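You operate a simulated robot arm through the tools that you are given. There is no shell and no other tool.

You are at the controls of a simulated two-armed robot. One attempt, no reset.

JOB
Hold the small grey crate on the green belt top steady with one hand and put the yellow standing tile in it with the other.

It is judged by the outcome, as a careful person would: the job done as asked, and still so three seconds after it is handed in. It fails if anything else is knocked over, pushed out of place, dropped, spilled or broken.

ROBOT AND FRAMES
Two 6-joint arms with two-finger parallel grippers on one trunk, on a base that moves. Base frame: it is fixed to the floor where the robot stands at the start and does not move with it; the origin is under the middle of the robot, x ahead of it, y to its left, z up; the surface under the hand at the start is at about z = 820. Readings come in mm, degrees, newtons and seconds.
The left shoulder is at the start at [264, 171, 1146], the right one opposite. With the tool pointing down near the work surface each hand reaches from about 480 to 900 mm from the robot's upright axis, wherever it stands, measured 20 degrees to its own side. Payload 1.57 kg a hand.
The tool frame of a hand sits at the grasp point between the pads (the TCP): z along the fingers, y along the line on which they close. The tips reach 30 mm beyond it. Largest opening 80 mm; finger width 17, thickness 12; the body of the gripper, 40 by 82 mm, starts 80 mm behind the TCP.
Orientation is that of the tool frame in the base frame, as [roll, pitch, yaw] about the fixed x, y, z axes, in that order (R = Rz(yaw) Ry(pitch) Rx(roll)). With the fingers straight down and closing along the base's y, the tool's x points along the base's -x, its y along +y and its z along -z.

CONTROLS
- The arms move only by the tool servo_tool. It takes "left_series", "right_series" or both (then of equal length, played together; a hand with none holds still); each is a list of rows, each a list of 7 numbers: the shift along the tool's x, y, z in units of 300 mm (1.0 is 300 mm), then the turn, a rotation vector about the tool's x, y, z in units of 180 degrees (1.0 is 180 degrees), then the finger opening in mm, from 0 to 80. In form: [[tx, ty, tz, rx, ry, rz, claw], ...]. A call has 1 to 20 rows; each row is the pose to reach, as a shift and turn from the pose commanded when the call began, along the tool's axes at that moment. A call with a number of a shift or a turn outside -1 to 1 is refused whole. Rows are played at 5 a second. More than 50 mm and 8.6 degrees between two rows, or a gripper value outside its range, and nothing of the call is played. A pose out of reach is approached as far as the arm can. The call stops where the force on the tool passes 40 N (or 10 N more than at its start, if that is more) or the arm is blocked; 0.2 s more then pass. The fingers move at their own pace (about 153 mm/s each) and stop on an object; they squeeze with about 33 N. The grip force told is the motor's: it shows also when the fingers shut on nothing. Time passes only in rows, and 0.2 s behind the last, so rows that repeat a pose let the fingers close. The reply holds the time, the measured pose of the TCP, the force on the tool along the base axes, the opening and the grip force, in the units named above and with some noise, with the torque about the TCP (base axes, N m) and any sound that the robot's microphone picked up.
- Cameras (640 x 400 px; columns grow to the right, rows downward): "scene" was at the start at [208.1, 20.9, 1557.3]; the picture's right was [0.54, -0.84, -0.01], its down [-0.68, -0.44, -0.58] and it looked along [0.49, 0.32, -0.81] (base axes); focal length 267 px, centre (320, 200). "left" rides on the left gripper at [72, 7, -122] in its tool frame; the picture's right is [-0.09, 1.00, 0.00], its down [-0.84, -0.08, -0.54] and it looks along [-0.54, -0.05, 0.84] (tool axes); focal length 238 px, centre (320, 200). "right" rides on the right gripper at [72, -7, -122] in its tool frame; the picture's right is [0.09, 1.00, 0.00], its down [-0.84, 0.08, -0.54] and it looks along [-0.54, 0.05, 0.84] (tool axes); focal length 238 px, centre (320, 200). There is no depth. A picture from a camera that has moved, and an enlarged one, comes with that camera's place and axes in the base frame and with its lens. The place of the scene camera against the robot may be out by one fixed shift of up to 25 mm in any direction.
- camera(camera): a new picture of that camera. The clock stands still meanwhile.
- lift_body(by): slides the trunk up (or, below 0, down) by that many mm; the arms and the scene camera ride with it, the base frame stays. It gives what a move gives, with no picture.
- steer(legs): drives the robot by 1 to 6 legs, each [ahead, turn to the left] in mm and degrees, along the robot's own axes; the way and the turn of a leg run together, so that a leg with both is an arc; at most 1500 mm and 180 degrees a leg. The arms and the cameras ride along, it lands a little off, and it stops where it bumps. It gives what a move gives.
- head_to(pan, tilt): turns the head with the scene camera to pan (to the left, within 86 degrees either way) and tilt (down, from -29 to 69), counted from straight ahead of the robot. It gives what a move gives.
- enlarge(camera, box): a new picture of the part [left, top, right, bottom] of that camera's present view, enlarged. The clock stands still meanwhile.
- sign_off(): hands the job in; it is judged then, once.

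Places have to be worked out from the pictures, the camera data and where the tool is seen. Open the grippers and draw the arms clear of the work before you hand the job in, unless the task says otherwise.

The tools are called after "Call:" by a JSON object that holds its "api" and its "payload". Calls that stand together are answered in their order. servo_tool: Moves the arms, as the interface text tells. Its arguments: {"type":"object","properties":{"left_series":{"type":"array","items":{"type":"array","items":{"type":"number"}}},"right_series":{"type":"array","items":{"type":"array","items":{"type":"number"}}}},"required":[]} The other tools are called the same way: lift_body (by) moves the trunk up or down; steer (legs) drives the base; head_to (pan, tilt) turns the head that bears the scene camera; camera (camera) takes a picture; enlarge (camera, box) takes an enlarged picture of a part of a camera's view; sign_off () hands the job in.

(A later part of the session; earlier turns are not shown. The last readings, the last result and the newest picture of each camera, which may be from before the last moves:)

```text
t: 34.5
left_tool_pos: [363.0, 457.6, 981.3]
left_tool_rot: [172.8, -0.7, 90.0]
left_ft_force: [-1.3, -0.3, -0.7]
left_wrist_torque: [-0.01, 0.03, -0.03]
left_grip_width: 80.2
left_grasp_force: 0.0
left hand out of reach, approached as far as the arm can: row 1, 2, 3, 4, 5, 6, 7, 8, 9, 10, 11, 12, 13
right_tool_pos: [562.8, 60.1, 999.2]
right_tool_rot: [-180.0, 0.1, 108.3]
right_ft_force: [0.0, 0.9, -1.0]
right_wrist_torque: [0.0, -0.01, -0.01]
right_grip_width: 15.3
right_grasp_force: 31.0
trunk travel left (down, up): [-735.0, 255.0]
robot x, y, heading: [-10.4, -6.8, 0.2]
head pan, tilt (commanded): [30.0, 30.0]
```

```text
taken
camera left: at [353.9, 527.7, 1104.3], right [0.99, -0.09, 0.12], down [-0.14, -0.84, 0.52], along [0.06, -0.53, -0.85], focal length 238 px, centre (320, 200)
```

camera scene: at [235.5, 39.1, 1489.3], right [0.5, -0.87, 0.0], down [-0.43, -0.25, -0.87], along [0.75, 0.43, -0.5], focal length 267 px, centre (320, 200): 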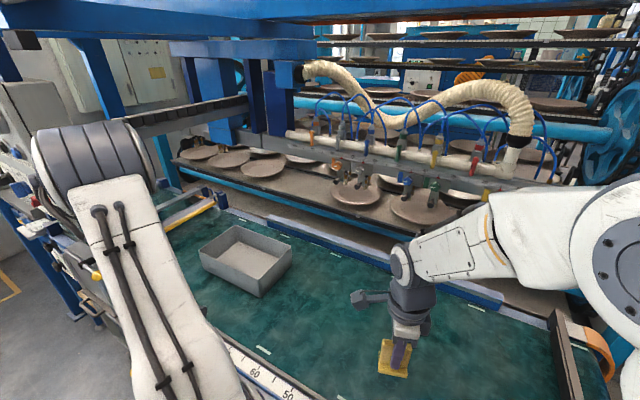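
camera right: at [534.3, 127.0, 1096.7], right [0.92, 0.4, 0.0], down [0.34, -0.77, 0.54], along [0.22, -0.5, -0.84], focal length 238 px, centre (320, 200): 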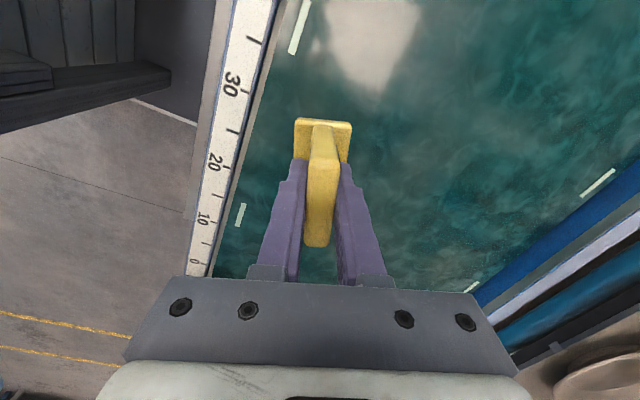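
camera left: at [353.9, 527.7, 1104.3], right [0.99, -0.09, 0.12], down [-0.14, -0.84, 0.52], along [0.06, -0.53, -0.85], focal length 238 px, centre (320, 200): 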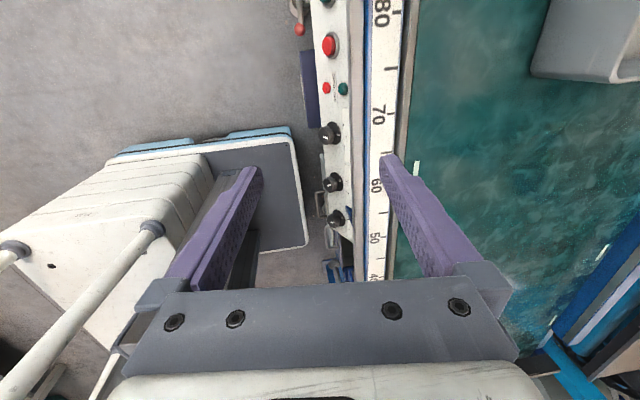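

The left hand is still short of that pose, so I'll carry it forward to a more comfortable spot near (500, 400, 1000). On the way I'll turn the wrist back to its starting yaw of 180.

Call:
{"api": "servo_tool", "payload": {"left_series": [[-0.02, 0.033, 0.009, 0, 0, -0.0385, 80], [-0.04, 0.066, 0.017, 0, 0, -0.0769, 80], [-0.059, 0.099, 0.026, 0, 0, -0.1154, 80], [-0.079, 0.132, 0.035, 0, 0, -0.1538, 80], [-0.099, 0.165, 0.043, 0, 0, -0.1923, 80], [-0.119, 0.198, 0.052, 0, 0, -0.2308, 80], [-0.138, 0.232, 0.061, 0, 0, -0.2692, 80], [-0.158, 0.265, 0.07, 0, 0, -0.3077, 80], [-0.178, 0.298, 0.078, 0, 0, -0.3462, 80], [-0.198, 0.331, 0.087, 0, 0, -0.3846, 80], [-0.217, 0.364, 0.096, 0, 0, -0.4231, 80], [-0.237, 0.397, 0.104, 0, 0, -0.4615, 80], [-0.257, 0.43, 0.113, 0, 0, -0.5, 80], [-0.257, 0.43, 0.113, 0, 0, -0.5, 80]]}}

Call:
{"api": "camera", "payload": {"camera": "left"}}

```text
t: 37.5
left_tool_pos: [494.9, 383.0, 961.0]
left_tool_rot: [179.2, 7.3, 180.0]
left_ft_force: [0.9, 0.3, 0.0]
left_wrist_torque: [0.01, -0.03, -0.02]
left_grip_width: 80.0
left_grasp_force: 0.1
right_tool_pos: [561.2, 60.0, 998.9]
right_tool_rot: [179.9, 0.1, 108.3]
right_ft_force: [-0.1, -0.4, -1.9]
right_wrist_torque: [0.01, 0.0, -0.03]
right_grip_width: 15.3
right_grasp_force: 31.5
trunk travel left (down, up): [-735.0, 255.0]
robot x, y, heading: [-10.6, -8.9, 0.1]
head pan, tilt (commanded): [30.0, 30.0]
```

```text
taken
camera left: at [408.1, 388.0, 1073.2], right [0.09, 1.0, 0.03], down [0.76, -0.09, 0.64], along [0.64, -0.04, -0.77], focal length 238 px, centre (320, 200)
```

left: 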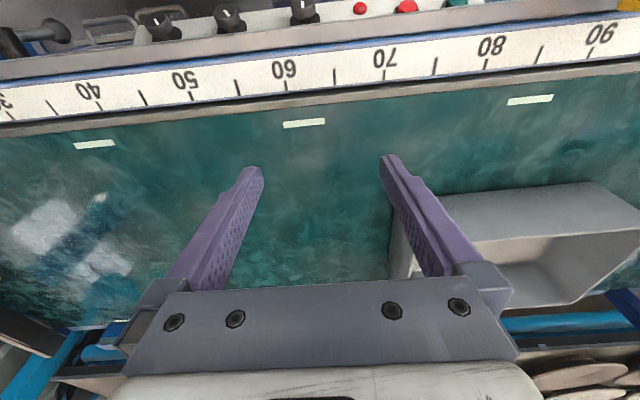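

The left hand is back on a reachable pose with a 7° tilt. I'll level it and raise it 60 mm before driving, and add 40 mm to the right hand for clearance.

Call:
{"api": "servo_tool", "payload": {"left_series": [[-0.005, 0, -0.04, 0.001, 0.01, 0, 80], [-0.01, 0, -0.08, 0.002, 0.02, 0, 80], [-0.015, 0, -0.12, 0.003, 0.03, 0, 80], [-0.02, 0, -0.16, 0.004, 0.04, 0, 80], [-0.025, 0, -0.198, 0.0044, 0.0406, 0, 80], [-0.025, 0, -0.198, 0.0044, 0.0406, 0, 80]], "right_series": [[0, 0, -0.027, 0, 0, 0, 0], [0, 0, -0.053, 0, 0, 0, 0], [0, 0, -0.08, 0, 0, 0, 0], [0, 0, -0.107, 0, 0, 0, 0], [0, 0, -0.133, 0, 0, 0, 0], [0, 0, -0.133, 0, 0, 0, 0]]}}

Call:
{"api": "camera", "payload": {"camera": "scene"}}

```text
t: 38.9
left_tool_pos: [483.4, 364.5, 965.1]
left_tool_rot: [-177.5, 5.5, -179.9]
left_ft_force: [0.8, -0.3, -0.2]
left_wrist_torque: [-0.01, 0.0, 0.03]
left_grip_width: 80.2
left_grasp_force: 0.1
left hand out of reach, approached as far as the arm can: row 1, 2, 3, 4, 5, 6
right_tool_pos: [563.1, 60.0, 1040.6]
right_tool_rot: [-179.9, 0.2, 108.3]
right_ft_force: [-0.7, -0.7, -2.2]
right_wrist_torque: [0.05, -0.03, 0.01]
right_grip_width: 15.4
right_grasp_force: 31.4
trunk travel left (down, up): [-735.0, 255.0]
robot x, y, heading: [-10.8, -6.7, -0.1]
head pan, tilt (commanded): [30.0, 30.0]
```

```text
taken
camera scene: at [235.4, 39.0, 1489.3], right [0.5, -0.87, 0.0], down [-0.43, -0.25, -0.87], along [0.75, 0.43, -0.5], focal length 267 px, centre (320, 200)
```

scene: 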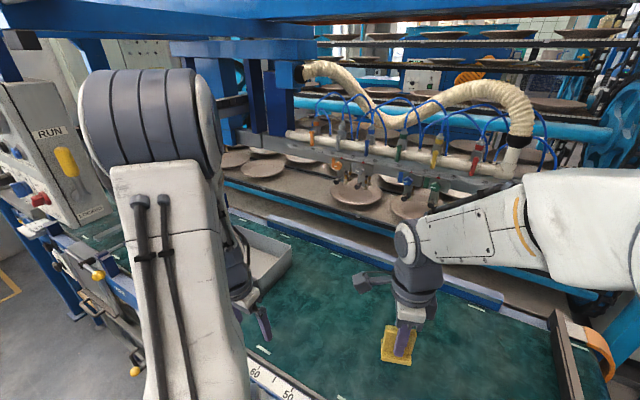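

The left hand is too folded near its shoulder to come level there, so I'll extend it outward to about (580, 400, 985), which should be within range, and level it there. That is over bare belt, short of the crate.

Call:
{"api": "servo_tool", "payload": {"left_series": [[-0.055, 0.02, -0.006, 0, 0, 0, 80], [-0.11, 0.039, -0.012, 0, 0, 0, 80], [-0.164, 0.059, -0.018, -0.003, 0.008, 0, 80], [-0.219, 0.078, -0.024, -0.007, 0.015, 0, 80], [-0.273, 0.098, -0.03, -0.01, 0.023, 0, 80], [-0.328, 0.117, -0.035, -0.0139, 0.0306, 0, 80], [-0.328, 0.117, -0.035, -0.0139, 0.0306, 0, 80]]}}

Call:
{"api": "camera", "payload": {"camera": "left"}}

```text
t: 40.5
left_tool_pos: [558.2, 387.9, 942.6]
left_tool_rot: [-176.6, 6.1, -179.8]
left_ft_force: [-0.3, -0.3, -0.3]
left_wrist_torque: [-0.01, 0.02, -0.01]
left_grip_width: 80.2
left_grasp_force: 0.0
left hand out of reach, approached as far as the arm can: row 2, 3, 4, 5, 6, 7
right_tool_pos: [563.5, 60.0, 1039.7]
right_tool_rot: [180.0, 0.1, 108.3]
right_ft_force: [-0.9, 0.8, -1.5]
right_wrist_torque: [-0.04, 0.03, -0.01]
right_grip_width: 15.4
right_grasp_force: 30.9
trunk travel left (down, up): [-735.0, 255.0]
robot x, y, heading: [-10.0, -8.1, -0.2]
head pan, tilt (commanded): [30.0, 30.0]
```

```text
taken
camera left: at [474.4, 400.8, 1055.6], right [0.09, 0.99, -0.05], down [0.77, -0.04, 0.63], along [0.63, -0.1, -0.77], focal length 238 px, centre (320, 200)
```

left: 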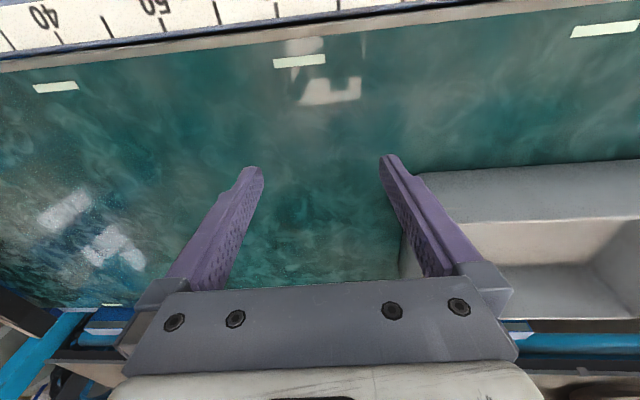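

The left arm seems to have changed its wrist branch when I turned it too far, and now it can't rise. I'll test whether it comes level at a lower, normal working height over the empty belt.

Call:
{"api": "servo_tool", "payload": {"left_series": [[-0.02, 0, 0.04, -0.005, 0.0085, 0, 80], [-0.04, 0, 0.08, -0.01, 0.017, 0, 80], [-0.05, 0, 0.12, -0.015, 0.0255, 0, 80], [-0.06, 0, 0.16, -0.0189, 0.0339, 0, 80], [-0.06, 0, 0.16, -0.0189, 0.0339, 0, 80]]}}

Call:
{"api": "enlarge", "payload": {"camera": "scene", "box": [60, 40, 320, 360]}}

```text
t: 41.7
left_tool_pos: [586.7, 379.8, 890.9]
left_tool_rot: [-179.1, 9.0, 179.6]
left_ft_force: [0.1, -0.2, 0.6]
left_wrist_torque: [0.0, 0.03, 0.02]
left_grip_width: 79.9
left_grasp_force: 0.0
left hand out of reach, approached as far as the arm can: row 1, 2, 3, 4
right_tool_pos: [563.0, 61.0, 1040.5]
right_tool_rot: [179.9, 0.1, 108.3]
right_ft_force: [0.1, 0.2, -0.9]
right_wrist_torque: [0.01, 0.0, -0.02]
right_grip_width: 15.6
right_grasp_force: 30.6
trunk travel left (down, up): [-735.0, 255.0]
robot x, y, heading: [-10.7, -5.1, -0.0]
head pan, tilt (commanded): [30.0, 30.0]
```

```text
1.25 times, centred on (190, 200) of scene
camera zoom: at [235.3, 39.1, 1489.3], right [0.5, -0.87, 0.0], down [-0.43, -0.25, -0.87], along [0.75, 0.43, -0.5], focal length 334 px, centre (482, 200)
```

zoom: 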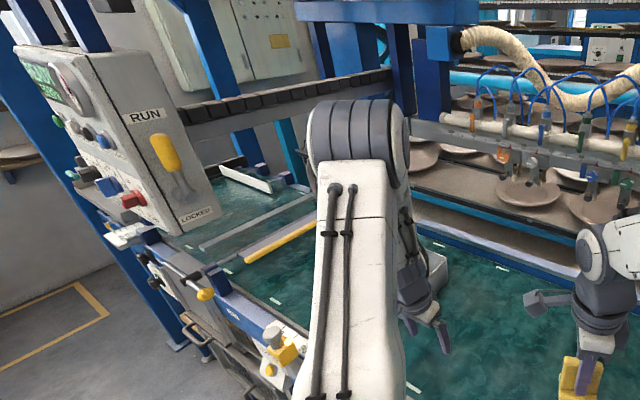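

The last row was reachable, but the hand still reads 9° of pitch. I'll hold a few rows to see where it settles.

Call:
{"api": "servo_tool", "payload": {"left_series": [[0, 0, 0, 0, 0, 0, 80], [0, 0, 0, 0, 0, 0, 80], [0, 0, 0, 0, 0, 0, 80], [0, 0, 0, 0, 0, 0, 80]]}}

Call:
{"api": "camera", "payload": {"camera": "left"}}

```text
t: 42.7
left_tool_pos: [586.1, 380.9, 891.6]
left_tool_rot: [-179.1, 9.1, 179.7]
left_ft_force: [0.2, 0.0, 0.5]
left_wrist_torque: [0.01, 0.0, -0.05]
left_grip_width: 79.9
left_grasp_force: 0.1
right_tool_pos: [562.9, 60.9, 1040.5]
right_tool_rot: [179.9, 0.1, 108.3]
right_ft_force: [-0.3, 0.7, -1.2]
right_wrist_torque: [0.03, 0.0, -0.03]
right_grip_width: 15.6
right_grasp_force: 31.5
trunk travel left (down, up): [-735.0, 255.0]
robot x, y, heading: [-10.2, -2.8, 0.1]
head pan, tilt (commanded): [30.0, 30.0]
```

```text
taken
camera left: at [496.3, 388.8, 1000.1], right [0.1, 1.0, 0.0], down [0.74, -0.07, 0.67], along [0.66, -0.07, -0.74], focal length 238 px, centre (320, 200)
```

left: 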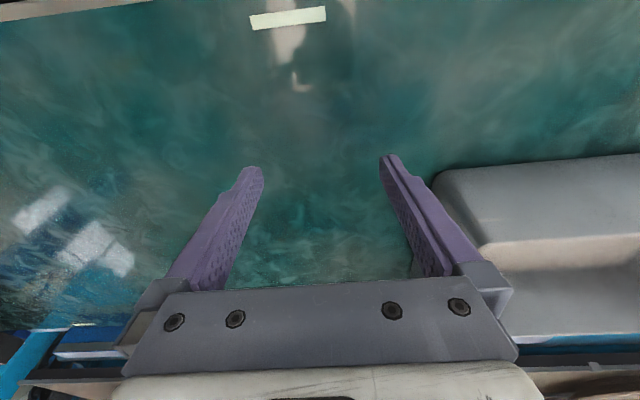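

The hand settled there with the tilt left over. I'll test whether it can come level further out over the empty belt, near (700, 370), well clear of the crate.

Call:
{"api": "servo_tool", "payload": {"left_series": [[-0.064, -0.006, 0.005, 0, 0.008, 0, 80], [-0.128, -0.011, 0.009, 0, 0.017, 0, 80], [-0.192, -0.017, 0.014, 0, 0.025, 0, 80], [-0.256, -0.022, 0.018, -0.002, 0.034, 0, 80], [-0.32, -0.028, 0.023, -0.004, 0.042, 0, 80], [-0.384, -0.033, 0.028, -0.005, 0.0506, 0, 80], [-0.384, -0.033, 0.028, -0.005, 0.0506, 0, 80], [-0.384, -0.033, 0.028, -0.005, 0.0506, 0, 80]]}}

Call:
{"api": "camera", "payload": {"camera": "scene"}}

```text
t: 43.5
left_tool_pos: [600.9, 352.1, 854.3]
left_tool_rot: [-175.7, 2.0, -179.4]
left_ft_force: [-3.0, 0.5, 8.6]
left_wrist_torque: [0.43, 0.17, 0.17]
left_grip_width: 79.6
left_grasp_force: 0.1
left hand out of reach, approached as far as the arm can: row 1, 2, 3, 4
right_tool_pos: [562.5, 60.6, 1040.8]
right_tool_rot: [179.9, 0.1, 108.4]
right_ft_force: [-0.1, 0.3, -1.3]
right_wrist_torque: [0.01, 0.0, 0.04]
right_grip_width: 15.5
right_grasp_force: 31.5
trunk travel left (down, up): [-735.0, 255.0]
robot x, y, heading: [-9.6, -3.4, -0.1]
head pan, tilt (commanded): [30.0, 30.0]
stopped in row 4 (left hand): the force on the tool passed its limit at 65 N (the readings are from after the stop); the commanded pose is now the measured one
```

```text
taken
camera scene: at [234.9, 39.0, 1489.6], right [0.5, -0.87, 0.0], down [-0.43, -0.25, -0.87], along [0.75, 0.43, -0.5], focal length 267 px, centre (320, 200)
```

scene: 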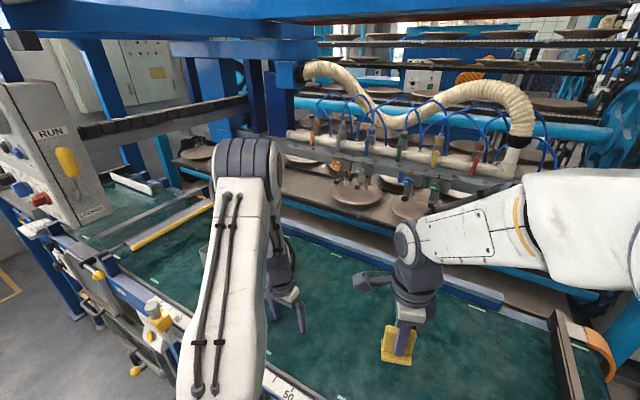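

The left hand drooped and its fingertips briefly met the belt surface, near (601, 352). I'll raise the trunk 60 mm to clear them, then look again.

Call:
{"api": "lift_body", "payload": {"by": 60}}

Call:
{"api": "camera", "payload": {"camera": "left"}}

Call:
{"api": "head_to", "payload": {"pan": 45, "tilt": 40}}

Call:
{"api": "camera", "payload": {"camera": "scene"}}

```text
t: 44.5
left_tool_pos: [600.4, 354.5, 913.2]
left_tool_rot: [-175.6, 1.9, -179.4]
left_ft_force: [0.9, -0.5, -0.5]
left_wrist_torque: [0.0, 0.0, 0.02]
left_grip_width: 80.0
left_grasp_force: 0.2
right_tool_pos: [563.2, 60.4, 1100.8]
right_tool_rot: [180.0, 0.1, 108.4]
right_ft_force: [0.2, 0.6, -1.9]
right_wrist_torque: [0.03, 0.01, 0.02]
right_grip_width: 15.6
right_grasp_force: 31.3
trunk travel left (down, up): [-795.0, 195.0]
robot x, y, heading: [-10.4, -7.9, -0.1]
head pan, tilt (commanded): [30.0, 30.0]
```

```text
taken
camera left: at [524.4, 368.2, 1032.1], right [0.09, 0.99, -0.07], down [0.82, -0.03, 0.57], along [0.57, -0.11, -0.82], focal length 238 px, centre (320, 200)
```

left: 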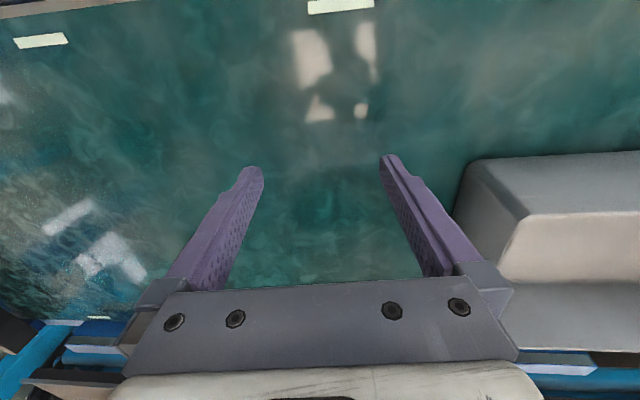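

```text
t: 45.3
left_tool_pos: [599.4, 353.6, 914.2]
left_tool_rot: [-175.6, 2.0, -179.5]
left_ft_force: [0.1, -0.5, 0.7]
left_wrist_torque: [-0.01, 0.01, 0.02]
left_grip_width: 80.3
left_grasp_force: 0.1
right_tool_pos: [563.4, 61.8, 1100.4]
right_tool_rot: [179.9, 0.1, 108.4]
right_ft_force: [0.3, -0.4, -1.9]
right_wrist_torque: [0.02, 0.04, 0.0]
right_grip_width: 15.5
right_grasp_force: 31.2
trunk travel left (down, up): [-795.0, 195.0]
robot x, y, heading: [-7.5, -5.9, 0.0]
head pan, tilt (commanded): [45.0, 40.0]
```

```text
taken
camera scene: at [217.3, 54.2, 1534.0], right [0.71, -0.71, 0.0], down [-0.45, -0.45, -0.77], along [0.54, 0.54, -0.64], focal length 267 px, centre (320, 200)
```

scene: 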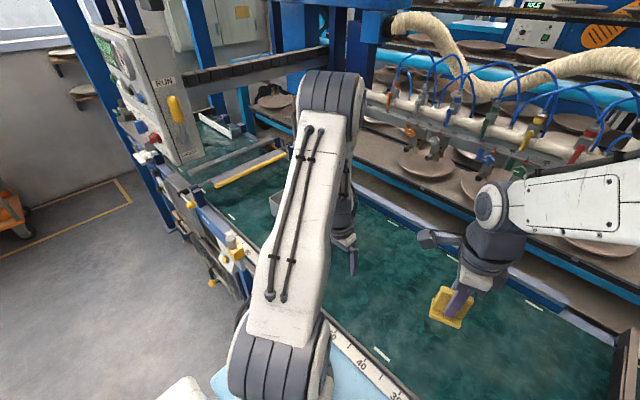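

The left forearm hangs almost in line with the fingers, which is an awkward wrist alignment. With the tips now about 60 mm above the belt, I'll try a small tilt of the fingers back toward the robot to get the wrist away from it.

Call:
{"api": "servo_tool", "payload": {"left_series": [[0, 0, -0.02, 0, 0.02, 0, 80], [0, 0, -0.04, 0, 0.045, 0, 80], [0, 0, -0.06, 0, 0.07, 0, 80], [0, 0, -0.08, 0, 0.095, 0, 80], [0, 0, -0.08, 0, 0.095, 0, 80]]}}

Call:
{"api": "camera", "payload": {"camera": "scene"}}

```text
t: 46.5
left_tool_pos: [590.2, 343.5, 907.7]
left_tool_rot: [-174.3, 0.1, -179.7]
left_ft_force: [1.4, -0.6, -0.9]
left_wrist_torque: [-0.02, -0.03, -0.02]
left_grip_width: 80.1
left_grasp_force: 0.1
left hand out of reach, approached as far as the arm can: row 1, 2, 3, 4, 5
right_tool_pos: [562.9, 60.2, 1099.9]
right_tool_rot: [-180.0, 0.1, 108.3]
right_ft_force: [-0.3, 0.2, -1.2]
right_wrist_torque: [0.01, 0.0, 0.0]
right_grip_width: 15.4
right_grasp_force: 30.9
trunk travel left (down, up): [-795.0, 195.0]
robot x, y, heading: [-9.3, -6.0, 0.1]
head pan, tilt (commanded): [45.0, 40.0]
```

```text
taken
camera scene: at [217.2, 54.2, 1534.0], right [0.71, -0.71, 0.0], down [-0.45, -0.45, -0.77], along [0.54, 0.54, -0.64], focal length 267 px, centre (320, 200)
```

scene: 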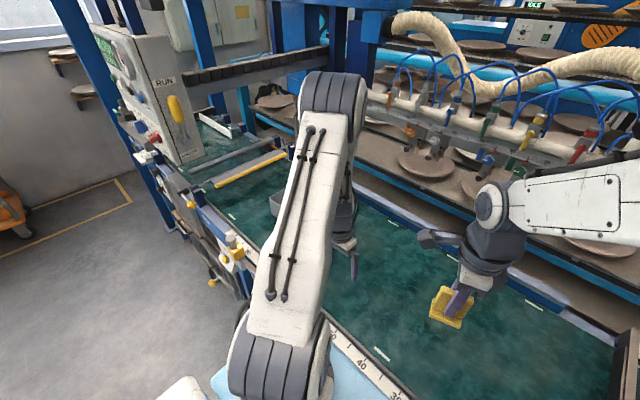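

It can't tilt inward or rise, so one wrist joint is at its stop in the flipped position. I'll unwind it by tilting the fingers outward, swinging that tilt around to the left, and then bringing it back upright. The outward tilt comes first.

Call:
{"api": "servo_tool", "payload": {"left_series": [[0, 0, -0.01, -0.015, -0.0285, 0, 80], [0, 0, -0.02, -0.03, -0.057, 0, 80], [0, 0, -0.03, -0.0455, -0.0855, 0, 80], [0, 0, -0.04, -0.0607, -0.114, 0, 80], [0, 0, -0.05, -0.076, -0.1425, 0, 80], [0, 0, -0.06, -0.091, -0.171, 0, 80], [0, 0, -0.06, -0.091, -0.171, 0, 80]]}}

Call:
{"api": "camera", "payload": {"camera": "scene"}}

```text
t: 48.1
left_tool_pos: [590.0, 344.8, 928.9]
left_tool_rot: [168.4, 30.8, 178.8]
left_ft_force: [-0.9, -0.3, -0.5]
left_wrist_torque: [-0.06, -0.01, 0.0]
left_grip_width: 80.0
left_grasp_force: 0.1
left hand out of reach, approached as far as the arm can: row 3, 4
right_tool_pos: [562.6, 61.9, 1099.7]
right_tool_rot: [-179.9, 0.0, 108.4]
right_ft_force: [0.3, 0.4, -1.9]
right_wrist_torque: [-0.01, -0.03, 0.0]
right_grip_width: 15.5
right_grasp_force: 31.5
trunk travel left (down, up): [-795.0, 195.0]
robot x, y, heading: [-7.2, -4.9, 0.0]
head pan, tilt (commanded): [45.0, 40.0]
```

```text
taken
camera scene: at [217.3, 54.2, 1534.0], right [0.71, -0.71, 0.0], down [-0.45, -0.45, -0.77], along [0.54, 0.54, -0.64], focal length 267 px, centre (320, 200)
```

scene: 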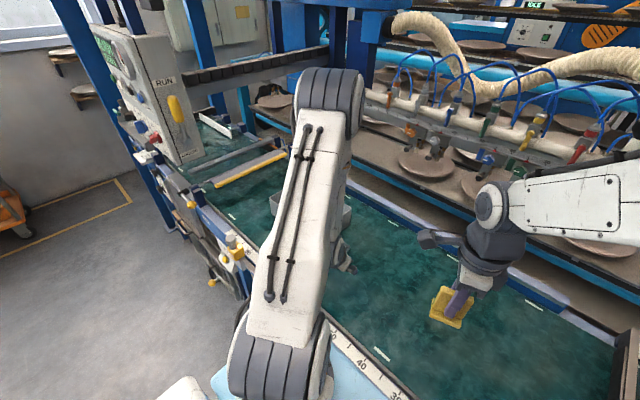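

That outward-tilted pose was reached exactly. Now I'll swing the tilt around to the left in small steps with the fingertips staying in place, and check.

Call:
{"api": "servo_tool", "payload": {"left_series": [[0, 0, 0, -0.034, 0.011, 0.01, 80], [0, 0, 0, -0.068, 0.022, 0.02, 80], [0, 0, 0, -0.103, 0.032, 0.031, 80], [0, 0, 0, -0.098, 0.062, 0.033, 80], [0, 0, 0, -0.093, 0.092, 0.035, 80], [0, 0, 0, -0.088, 0.123, 0.036, 80], [0, 0, 0, -0.088, 0.123, 0.036, 80]]}}

Call:
{"api": "camera", "payload": {"camera": "scene"}}

```text
t: 49.7
left_tool_pos: [590.6, 343.9, 928.6]
left_tool_rot: [152.9, 7.7, -179.9]
left_ft_force: [0.5, 0.6, -0.2]
left_wrist_torque: [-0.04, -0.02, -0.04]
left_grip_width: 80.1
left_grasp_force: 0.0
right_tool_pos: [563.5, 59.7, 1098.9]
right_tool_rot: [-180.0, 0.1, 108.5]
right_ft_force: [0.4, -1.1, -0.2]
right_wrist_torque: [0.02, -0.01, 0.04]
right_grip_width: 15.4
right_grasp_force: 31.2
trunk travel left (down, up): [-795.0, 195.0]
robot x, y, heading: [-8.3, -8.7, 0.0]
head pan, tilt (commanded): [45.0, 40.0]
```

```text
taken
camera scene: at [217.3, 54.2, 1534.0], right [0.71, -0.71, 0.0], down [-0.45, -0.45, -0.77], along [0.54, 0.54, -0.64], focal length 267 px, centre (320, 200)
```

scene: 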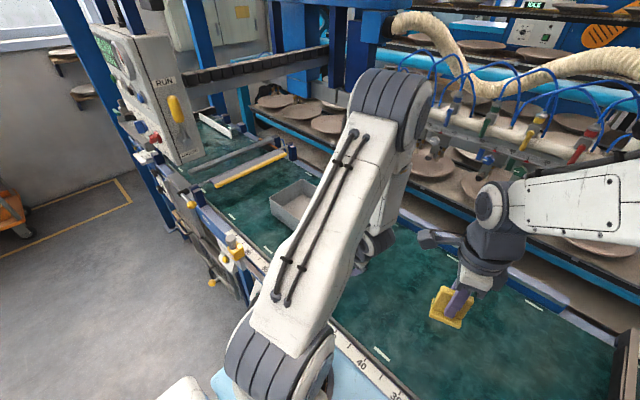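

All rows were reached and the wrist is unwinding. Now I'll bring the left fingers upright.

Call:
{"api": "servo_tool", "payload": {"left_series": [[0, 0, 0, 0.033, 0.025, 0.002, 80], [0, 0, 0, 0.067, 0.05, 0.004, 80], [0, 0, 0, 0.109, 0.047, 0.007, 80], [0, 0, 0, 0.1506, 0.0428, 0.01, 80], [0, 0, 0, 0.1506, 0.0428, 0.01, 80]]}}

Call:
{"api": "camera", "payload": {"camera": "scene"}}

```text
t: 50.9
left_tool_pos: [589.6, 343.6, 930.5]
left_tool_rot: [172.7, -0.5, -178.5]
left_ft_force: [-0.3, 0.3, -0.9]
left_wrist_torque: [0.01, 0.01, -0.02]
left_grip_width: 80.1
left_grasp_force: 0.0
left hand out of reach, approached as far as the arm can: row 4, 5
right_tool_pos: [563.2, 60.7, 1099.4]
right_tool_rot: [-179.9, 0.1, 108.4]
right_ft_force: [0.0, 0.1, -1.5]
right_wrist_torque: [0.06, 0.01, -0.01]
right_grip_width: 15.5
right_grasp_force: 31.0
trunk travel left (down, up): [-795.0, 195.0]
robot x, y, heading: [-8.7, -7.4, -0.1]
head pan, tilt (commanded): [45.0, 40.0]
```

```text
taken
camera scene: at [217.2, 54.2, 1534.0], right [0.71, -0.71, 0.0], down [-0.45, -0.45, -0.77], along [0.54, 0.54, -0.64], focal length 267 px, centre (320, 200)
```

scene: 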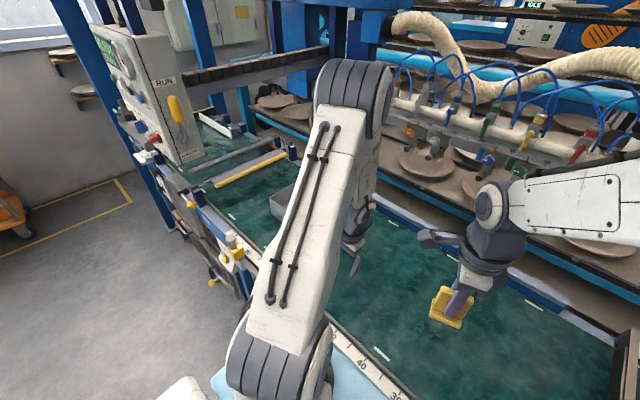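

It is nearly upright, with 7° of roll left at a joint stop. I'll yaw the hand about 30° counter-clockwise while levelling, to see whether it is the flange roll that's at its limit.

Call:
{"api": "servo_tool", "payload": {"left_series": [[0, 0, 0, 0, 0, -0.042, 80], [0, 0, 0, 0.01, 0, -0.083, 80], [0, 0, 0, 0.02, 0, -0.125, 80], [0, 0, 0, 0.03, -0.001, -0.167, 80], [0, 0, 0, 0.04, -0.003, -0.167, 80], [0, 0, 0, 0.04, -0.003, -0.167, 80]]}}

Call:
{"api": "camera", "payload": {"camera": "left"}}

```text
t: 52.3
left_tool_pos: [590.0, 352.0, 924.4]
left_tool_rot: [176.3, 5.9, -148.6]
left_ft_force: [-0.7, 0.9, -0.3]
left_wrist_torque: [-0.02, 0.02, -0.02]
left_grip_width: 80.1
left_grasp_force: 0.0
left hand out of reach, approached as far as the arm can: row 4, 5
right_tool_pos: [563.5, 61.5, 1098.9]
right_tool_rot: [180.0, 0.1, 108.4]
right_ft_force: [-0.1, -0.2, 0.1]
right_wrist_torque: [-0.01, 0.01, -0.02]
right_grip_width: 15.5
right_grasp_force: 31.8
trunk travel left (down, up): [-795.0, 195.0]
robot x, y, heading: [-5.0, -4.8, 0.2]
head pan, tilt (commanded): [45.0, 40.0]
```

```text
taken
camera left: at [519.2, 306.3, 1038.7], right [-0.45, 0.89, 0.07], down [0.72, 0.31, 0.62], along [0.53, 0.33, -0.78], focal length 238 px, centre (320, 200)
```

left: 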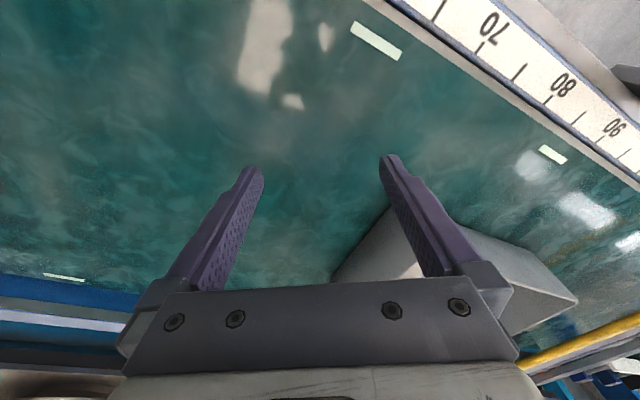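

The remaining tilt didn't change with yaw, so the flange roll isn't the limit. I'll probe with a small upward move to see whether the arm is free to rise now.

Call:
{"api": "servo_tool", "payload": {"left_series": [[0, 0, -0.04, 0, 0, 0, 80], [0, 0, -0.08, 0, 0, 0, 80], [0, 0, -0.13, 0, 0, 0, 80], [0, 0, -0.13, 0, 0, 0, 80]]}}

Call:
{"api": "head_to", "payload": {"pan": 20, "tilt": 45}}

Call:
{"api": "camera", "payload": {"camera": "scene"}}

```text
t: 53.3
left_tool_pos: [535.2, 393.4, 941.1]
left_tool_rot: [176.6, 4.4, -149.3]
left_ft_force: [-0.1, 0.0, -0.6]
left_wrist_torque: [-0.04, -0.07, 0.0]
left_grip_width: 80.1
left_grasp_force: 0.0
left hand out of reach, approached as far as the arm can: row 1, 2, 3, 4
right_tool_pos: [562.0, 62.6, 1100.5]
right_tool_rot: [180.0, 0.1, 108.4]
right_ft_force: [-0.5, 0.2, -1.3]
right_wrist_torque: [-0.09, -0.05, 0.01]
right_grip_width: 15.5
right_grasp_force: 31.5
trunk travel left (down, up): [-795.0, 195.0]
robot x, y, heading: [-8.9, -6.7, -0.2]
head pan, tilt (commanded): [45.0, 40.0]
```

```text
t: 54.2
left_tool_pos: [537.0, 391.7, 942.5]
left_tool_rot: [176.6, 4.5, -149.3]
left_ft_force: [-0.5, 0.1, 0.8]
left_wrist_torque: [0.0, 0.03, -0.04]
left_grip_width: 80.0
left_grasp_force: 0.1
right_tool_pos: [563.4, 60.8, 1099.9]
right_tool_rot: [-179.9, 0.1, 108.4]
right_ft_force: [-0.3, -0.3, -1.0]
right_wrist_torque: [0.02, -0.01, -0.01]
right_grip_width: 15.5
right_grasp_force: 31.2
trunk travel left (down, up): [-795.0, 195.0]
robot x, y, heading: [-8.5, -11.2, -0.1]
head pan, tilt (commanded): [20.0, 45.0]
```

```text
taken
camera scene: at [233.5, 22.0, 1526.7], right [0.34, -0.94, 0.0], down [-0.66, -0.24, -0.71], along [0.66, 0.24, -0.71], focal length 267 px, centre (320, 200)
```

scene: 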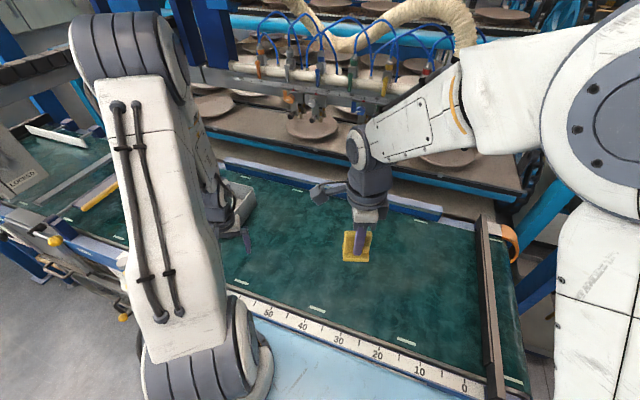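

It rose only 17 mm and slid toward the left instead, so some joint is still limiting it. I'll probe the other way, a modest move outward and to the right over the empty belt at a safe height, to find where the arm moves freely.

Call:
{"api": "servo_tool", "payload": {"left_series": [[-0.055, -0.08, -0.01, 0, 0, 0, 80], [-0.11, -0.16, -0.02, 0, 0, 0, 80], [-0.165, -0.24, -0.03, 0, 0, 0, 80], [-0.165, -0.24, -0.03, 0, 0, 0, 80]]}}

Call:
{"api": "camera", "payload": {"camera": "scene"}}

```text
t: 55.2
left_tool_pos: [636.8, 301.3, 949.6]
left_tool_rot: [176.5, 4.8, -148.5]
left_ft_force: [1.6, 1.8, 0.0]
left_wrist_torque: [-0.05, 0.03, 0.0]
left_grip_width: 79.9
left_grasp_force: 0.1
left hand out of reach, approached as far as the arm can: row 1, 2, 3, 4
right_tool_pos: [560.7, 61.6, 1100.2]
right_tool_rot: [-179.9, 0.1, 108.5]
right_ft_force: [0.0, 1.0, -0.8]
right_wrist_torque: [-0.02, 0.03, 0.0]
right_grip_width: 15.4
right_grasp_force: 30.7
trunk travel left (down, up): [-795.0, 195.0]
robot x, y, heading: [-10.7, -3.6, 0.1]
head pan, tilt (commanded): [20.0, 45.0]
```

```text
taken
camera scene: at [233.3, 23.4, 1526.8], right [0.34, -0.94, 0.0], down [-0.66, -0.24, -0.71], along [0.66, 0.24, -0.71], focal length 267 px, centre (320, 200)
```

scene: 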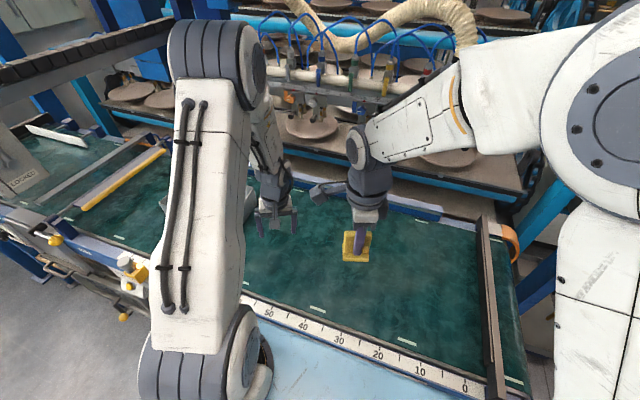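

The arm slides along some limit rather than reaching the asked pose. I'll zoom in on both wrists to compare how each is folded.

Call:
{"api": "enlarge", "payload": {"camera": "scene", "box": [140, 0, 340, 250]}}

Call:
{"api": "enlarge", "payload": {"camera": "scene", "box": [290, 80, 480, 270]}}

```text
1.60 times, centred on (240, 125) of scene
camera zoom: at [233.3, 23.4, 1526.8], right [0.34, -0.94, 0.0], down [-0.66, -0.24, -0.71], along [0.66, 0.24, -0.71], focal length 427 px, centre (448, 320)
```

zoom: 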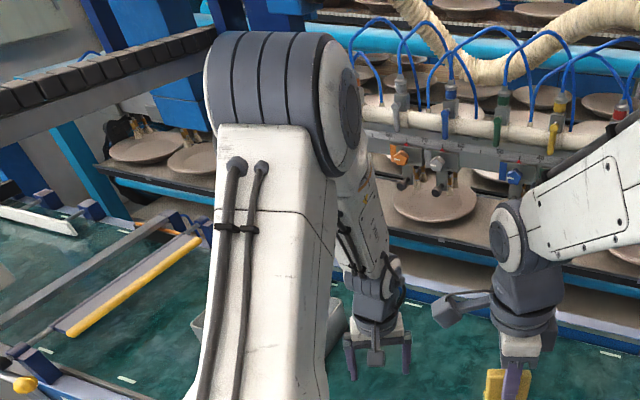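

```text
2.11 times, centred on (385, 175) of scene
camera zoom: at [233.3, 23.4, 1526.8], right [0.34, -0.94, 0.0], down [-0.66, -0.24, -0.71], along [0.66, 0.24, -0.71], focal length 562 px, centre (183, 253)
```

zoom: 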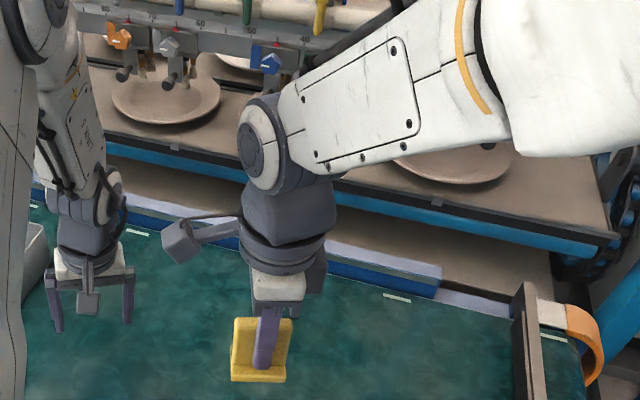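

This arm has a forearm roll, a wrist pitch and a flange roll. The left tool is almost in line with its forearm, so the solver stalls there. I'll increase the wrist bend in the direction it already bends, about 20°, to get away from that alignment.

Call:
{"api": "servo_tool", "payload": {"left_series": [[0, 0, -0.01, -0.02, 0.019, 0, 80], [0, 0, -0.02, -0.04, 0.038, 0, 80], [0, 0, -0.03, -0.06, 0.057, 0, 80], [0, 0, -0.04, -0.081, 0.0767, 0, 80], [0, 0, -0.04, -0.081, 0.0767, 0, 80]]}}

Call:
{"api": "enlarge", "payload": {"camera": "scene", "box": [140, 0, 340, 250]}}

```text
t: 56.4
left_tool_pos: [641.4, 296.2, 964.7]
left_tool_rot: [161.7, -8.6, -146.2]
left_ft_force: [-0.2, -0.2, 0.0]
left_wrist_torque: [-0.03, 0.02, -0.03]
left_grip_width: 80.0
left_grasp_force: 0.0
right_tool_pos: [562.5, 61.8, 1100.9]
right_tool_rot: [179.9, 0.0, 108.5]
right_ft_force: [0.0, -0.2, -1.2]
right_wrist_torque: [0.0, 0.01, 0.01]
right_grip_width: 15.4
right_grasp_force: 31.1
trunk travel left (down, up): [-795.0, 195.0]
robot x, y, heading: [-9.1, -10.3, 0.1]
head pan, tilt (commanded): [20.0, 45.0]
```

```text
1.60 times, centred on (240, 125) of scene
camera zoom: at [233.6, 21.9, 1526.7], right [0.34, -0.94, 0.0], down [-0.66, -0.24, -0.71], along [0.66, 0.24, -0.71], focal length 427 px, centre (448, 320)
```

zoom: 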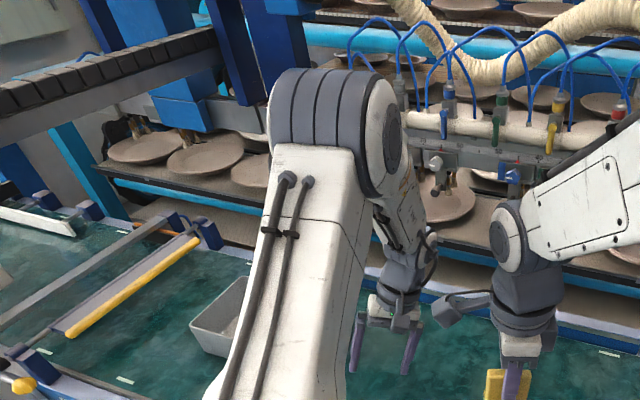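

That worked with nothing out of reach, so bending the wrist further helps. Now I'll raise the hand 60 mm in this posture and see whether it rises freely.

Call:
{"api": "servo_tool", "payload": {"left_series": [[0.01, 0.02, -0.063, 0, 0, 0, 80], [0.02, 0.041, -0.125, 0, 0, 0, 80], [0.03, 0.062, -0.188, 0, 0, 0, 80], [0.03, 0.062, -0.188, 0, 0, 0, 80]]}}

```text
t: 57.4
left_tool_pos: [642.1, 296.8, 1025.7]
left_tool_rot: [161.6, -8.5, -146.2]
left_ft_force: [-0.8, 1.0, -0.7]
left_wrist_torque: [0.02, -0.03, 0.02]
left_grip_width: 79.7
left_grasp_force: 0.0
right_tool_pos: [561.9, 61.1, 1099.9]
right_tool_rot: [180.0, 0.0, 108.4]
right_ft_force: [-0.2, -0.1, -1.2]
right_wrist_torque: [-0.03, 0.02, 0.01]
right_grip_width: 15.5
right_grasp_force: 30.4
trunk travel left (down, up): [-795.0, 195.0]
robot x, y, heading: [-4.9, -9.1, -0.0]
head pan, tilt (commanded): [20.0, 45.0]
```

It rises freely now at (642, 297, 1026). I'll level the fingers here.

Call:
{"api": "servo_tool", "payload": {"left_series": [[0, 0, 0, 0.034, -0.016, -0.0025, 80], [0, 0, 0, 0.068, -0.031, -0.005, 80], [0, 0, 0, 0.102, -0.047, -0.0076, 80], [0, 0, 0, 0.102, -0.047, -0.0076, 80]]}}

Call:
{"api": "enlarge", "payload": {"camera": "scene", "box": [140, 0, 340, 250]}}

```text
t: 58.4
left_tool_pos: [616.9, 293.5, 991.4]
left_tool_rot: [173.5, 2.9, -146.7]
left_ft_force: [-0.3, 0.1, 0.1]
left_wrist_torque: [0.0, 0.02, 0.0]
left_grip_width: 80.2
left_grasp_force: 0.1
left hand out of reach, approached as far as the arm can: row 1, 2, 3, 4
right_tool_pos: [563.5, 60.9, 1100.4]
right_tool_rot: [-179.9, 0.1, 108.4]
right_ft_force: [0.8, 1.1, -0.8]
right_wrist_torque: [-0.01, -0.01, 0.0]
right_grip_width: 15.4
right_grasp_force: 31.3
trunk travel left (down, up): [-795.0, 195.0]
robot x, y, heading: [-6.7, -6.3, -0.1]
head pan, tilt (commanded): [20.0, 45.0]
```

```text
1.60 times, centred on (240, 125) of scene
camera zoom: at [233.5, 21.9, 1526.7], right [0.34, -0.94, 0.0], down [-0.66, -0.24, -0.71], along [0.66, 0.24, -0.71], focal length 427 px, centre (448, 320)
```

zoom: 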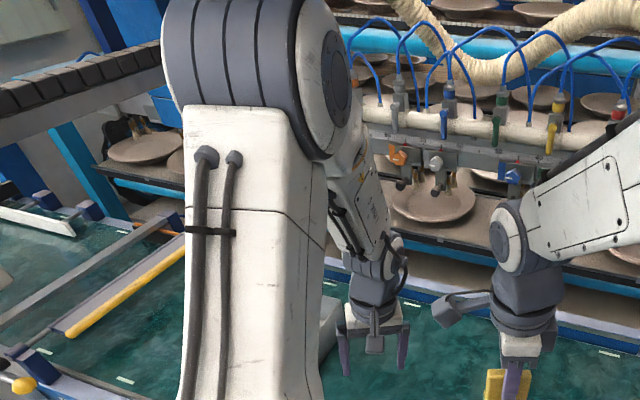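

Levelling stalled again with the same 7° sideways lean, so the forearm roll is at its stop in the wrong branch. From here, tilting outward past the forearm line on the right side should carry the wrist through to its natural branch. I'll do that at this height, well clear of the belt.

Call:
{"api": "servo_tool", "payload": {"left_series": [[-0.02, -0.013, -0.01, 0.029, -0.0206, -0.002, 80], [-0.04, -0.026, -0.02, 0.058, -0.0411, -0.004, 80], [-0.06, -0.039, -0.03, 0.087, -0.0617, -0.006, 80], [-0.08, -0.052, -0.03, 0.117, -0.0823, -0.008, 80], [-0.1, -0.066, -0.03, 0.146, -0.1029, -0.01, 80], [-0.12, -0.079, -0.03, 0.175, -0.1234, -0.012, 80], [-0.139, -0.092, -0.03, 0.204, -0.144, -0.013, 80], [-0.139, -0.092, -0.03, 0.204, -0.144, -0.013, 80]]}}

Call:
{"api": "enlarge", "payload": {"camera": "scene", "box": [140, 0, 340, 250]}}

```text
t: 60.2
left_tool_pos: [667.5, 294.6, 998.9]
left_tool_rot: [-146.9, 27.1, -138.2]
left_ft_force: [-0.3, -1.0, 0.3]
left_wrist_torque: [-0.03, -0.01, 0.03]
left_grip_width: 80.0
left_grasp_force: 0.1
left hand out of reach, approached as far as the arm can: row 1, 2, 3
right_tool_pos: [562.2, 60.7, 1100.2]
right_tool_rot: [-179.9, 0.2, 108.3]
right_ft_force: [0.9, 1.2, -1.4]
right_wrist_torque: [-0.03, -0.05, -0.02]
right_grip_width: 15.7
right_grasp_force: 31.4
trunk travel left (down, up): [-795.0, 195.0]
robot x, y, heading: [-8.4, -7.2, 0.2]
head pan, tilt (commanded): [20.0, 45.0]
```

```text
1.60 times, centred on (240, 125) of scene
camera zoom: at [233.5, 22.0, 1526.7], right [0.34, -0.94, 0.0], down [-0.66, -0.24, -0.71], along [0.66, 0.24, -0.71], focal length 427 px, centre (448, 320)
```

zoom: 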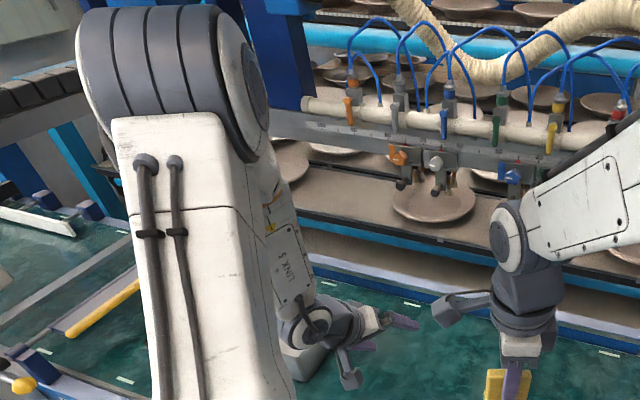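

The tilt was reached exactly. Now I'll sweep it around the right side and back to upright, watching whether every step stays in reach.

Call:
{"api": "servo_tool", "payload": {"left_series": [[0, 0, 0, -0.01, 0.032, -0.006, 80], [0, 0, 0, -0.02, 0.064, -0.012, 80], [0, 0, 0, -0.03, 0.095, -0.017, 80], [0, 0, 0, -0.04, 0.127, -0.023, 80], [0, 0, 0, -0.065, 0.144, -0.021, 80], [0, 0, 0, -0.09, 0.161, -0.02, 80], [0, 0, 0, -0.113, 0.177, -0.018, 80], [0, 0, 0, -0.113, 0.177, -0.018, 80]]}}

Call:
{"api": "enlarge", "payload": {"camera": "scene", "box": [140, 0, 340, 250]}}

```text
t: 62.0
left_tool_pos: [667.2, 293.6, 998.1]
left_tool_rot: [-169.7, -3.6, -147.1]
left_ft_force: [-0.9, 0.5, -0.1]
left_wrist_torque: [0.03, 0.02, 0.02]
left_grip_width: 79.9
left_grasp_force: 0.1
right_tool_pos: [562.4, 60.4, 1099.5]
right_tool_rot: [180.0, 0.1, 108.4]
right_ft_force: [-0.1, 0.1, -1.2]
right_wrist_torque: [0.02, -0.03, 0.03]
right_grip_width: 15.6
right_grasp_force: 31.6
trunk travel left (down, up): [-795.0, 195.0]
robot x, y, heading: [-7.1, -10.3, 0.1]
head pan, tilt (commanded): [20.0, 45.0]
```

```text
1.60 times, centred on (240, 125) of scene
camera zoom: at [233.6, 21.9, 1526.7], right [0.34, -0.94, 0.0], down [-0.66, -0.24, -0.71], along [0.66, 0.24, -0.71], focal length 427 px, centre (448, 320)
```

zoom: 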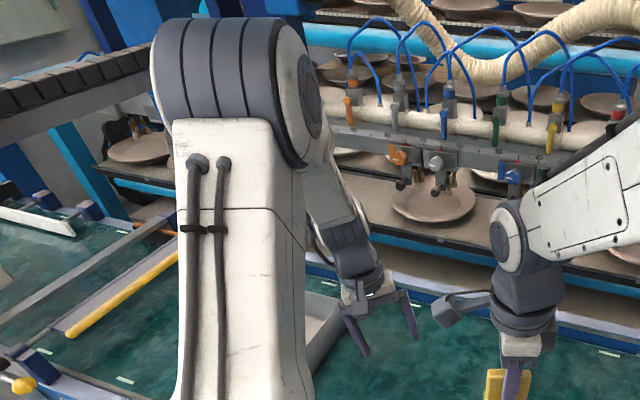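

Every step was in reach. I'll level the last 10° and check.

Call:
{"api": "servo_tool", "payload": {"left_series": [[0, 0, 0, -0.029, -0.01, 0, 80], [0, 0, 0, -0.057, -0.02, 0.002, 80], [0, 0, 0, -0.057, -0.02, 0.002, 80]]}}

```text
t: 62.8
left_tool_pos: [668.9, 293.8, 999.5]
left_tool_rot: [180.0, 0.0, -147.1]
left_ft_force: [0.2, 0.9, 0.3]
left_wrist_torque: [-0.03, -0.01, 0.01]
left_grip_width: 80.0
left_grasp_force: 0.1
right_tool_pos: [563.0, 59.7, 1100.6]
right_tool_rot: [180.0, 0.0, 108.5]
right_ft_force: [0.9, -0.4, -0.8]
right_wrist_torque: [-0.02, 0.02, 0.01]
right_grip_width: 15.8
right_grasp_force: 31.4
trunk travel left (down, up): [-795.0, 195.0]
robot x, y, heading: [-8.8, -6.9, -0.1]
head pan, tilt (commanded): [20.0, 45.0]
```

The left arm has recovered, with its fingers straight down and back in its natural branch. I'll raise it and bring it to a compact driving pose at yaw 180, keeping it high so the wrist stays well bent.

Call:
{"api": "servo_tool", "payload": {"left_series": [[0, 0, -0.1, 0, 0, 0, 80], [0, 0, -0.2, 0, 0, 0, 80], [0, 0, -0.3, 0, 0, 0, 80], [0.035, 0.079, -0.3, 0, 0, 0.03, 80], [0.069, 0.159, -0.3, 0, 0, 0.061, 80], [0.104, 0.238, -0.3, 0, 0, 0.091, 80], [0.139, 0.317, -0.3, 0, 0, 0.122, 80], [0.173, 0.397, -0.3, 0, 0, 0.152, 80], [0.208, 0.476, -0.3, 0, 0, 0.183, 80], [0.208, 0.476, -0.3, 0, 0, 0.183, 80]]}}

Call:
{"api": "camera", "payload": {"camera": "left"}}

Call:
{"api": "camera", "payload": {"camera": "scene"}}

```text
t: 65.0
left_tool_pos: [536.3, 379.1, 1091.9]
left_tool_rot: [180.0, 0.1, 180.0]
left_ft_force: [0.5, -0.2, 0.6]
left_wrist_torque: [-0.02, -0.02, -0.03]
left_grip_width: 80.0
left_grasp_force: 0.0
right_tool_pos: [562.1, 60.6, 1100.3]
right_tool_rot: [-179.9, 0.1, 108.5]
right_ft_force: [0.2, 1.1, -0.3]
right_wrist_torque: [0.02, 0.01, 0.01]
right_grip_width: 15.7
right_grasp_force: 31.0
trunk travel left (down, up): [-795.0, 195.0]
robot x, y, heading: [-8.6, -4.3, 0.1]
head pan, tilt (commanded): [20.0, 45.0]
```

```text
taken
camera left: at [465.4, 385.7, 1214.0], right [0.09, 1.0, 0.0], down [0.84, -0.08, 0.54], along [0.54, -0.05, -0.84], focal length 238 px, centre (320, 200)
```

left: 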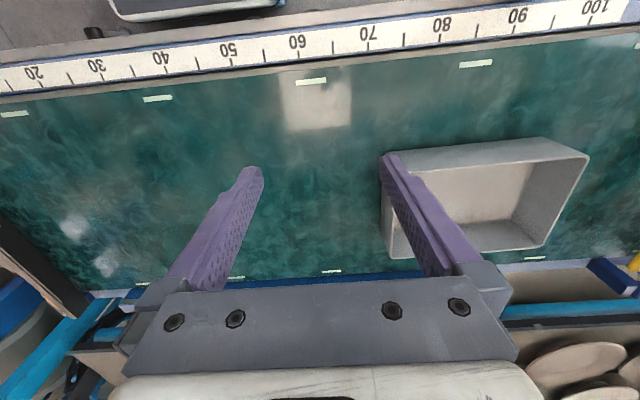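

```text
taken
camera scene: at [233.3, 21.9, 1526.7], right [0.34, -0.94, 0.0], down [-0.66, -0.24, -0.71], along [0.66, 0.24, -0.71], focal length 267 px, centre (320, 200)
```

scene: 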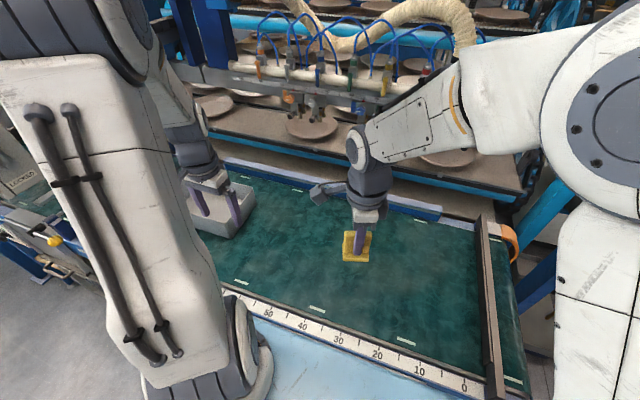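

Both arms are in good, compact poses now and the tile is secure. I'll back the base away from the conveyor by 160 mm first, so the base corners can turn freely.

Call:
{"api": "steer", "payload": {"legs": [[-160, 0]]}}

Call:
{"api": "head_to", "payload": {"pan": 60, "tilt": 35}}

Call:
{"api": "camera", "payload": {"camera": "scene"}}

Call:
{"api": "camera", "payload": {"camera": "left"}}

```text
t: 66.4
left_tool_pos: [376.6, 378.7, 1090.9]
left_tool_rot: [179.9, 0.1, -180.0]
left_ft_force: [-0.1, 0.0, -0.1]
left_wrist_torque: [-0.03, 0.02, 0.0]
left_grip_width: 80.0
left_grasp_force: 0.1
right_tool_pos: [401.0, 61.1, 1099.8]
right_tool_rot: [-179.8, 0.2, 108.4]
right_ft_force: [-0.3, 0.6, -1.2]
right_wrist_torque: [0.01, 0.06, 0.01]
right_grip_width: 15.4
right_grasp_force: 31.0
trunk travel left (down, up): [-795.0, 195.0]
robot x, y, heading: [-172.7, -5.5, 0.0]
head pan, tilt (commanded): [20.0, 45.0]
```

```text
t: 67.5
left_tool_pos: [375.4, 379.2, 1091.8]
left_tool_rot: [-180.0, 0.1, 180.0]
left_ft_force: [-0.6, 0.4, 0.8]
left_wrist_torque: [0.0, -0.01, 0.02]
left_grip_width: 79.9
left_grasp_force: 0.0
right_tool_pos: [401.5, 60.2, 1100.9]
right_tool_rot: [179.9, 0.1, 108.5]
right_ft_force: [-0.4, -0.4, -1.8]
right_wrist_torque: [0.02, 0.03, -0.03]
right_grip_width: 15.5
right_grasp_force: 30.6
trunk travel left (down, up): [-795.0, 195.0]
robot x, y, heading: [-171.7, -7.6, -0.0]
head pan, tilt (commanded): [60.0, 35.0]
```

```text
taken
camera scene: at [39.3, 70.5, 1541.5], right [0.87, -0.5, 0.0], down [-0.29, -0.5, -0.82], along [0.41, 0.71, -0.57], focal length 267 px, centre (320, 200)
```

scene: 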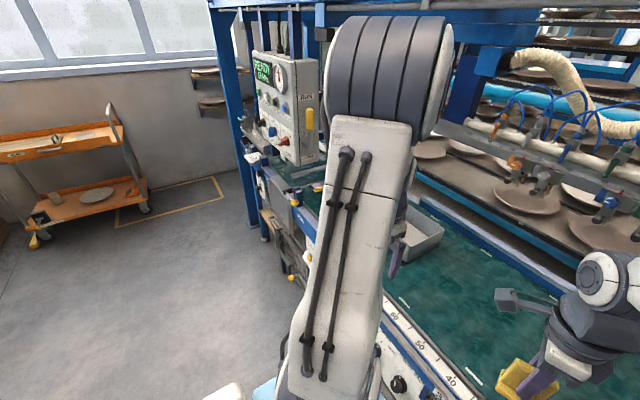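

```text
taken
camera left: at [303.5, 386.0, 1214.0], right [0.09, 1.0, 0.0], down [0.84, -0.08, 0.54], along [0.54, -0.05, -0.84], focal length 238 px, centre (320, 200)
```

left: 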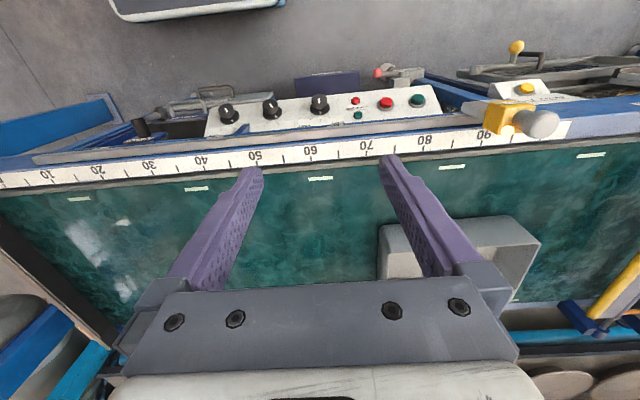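

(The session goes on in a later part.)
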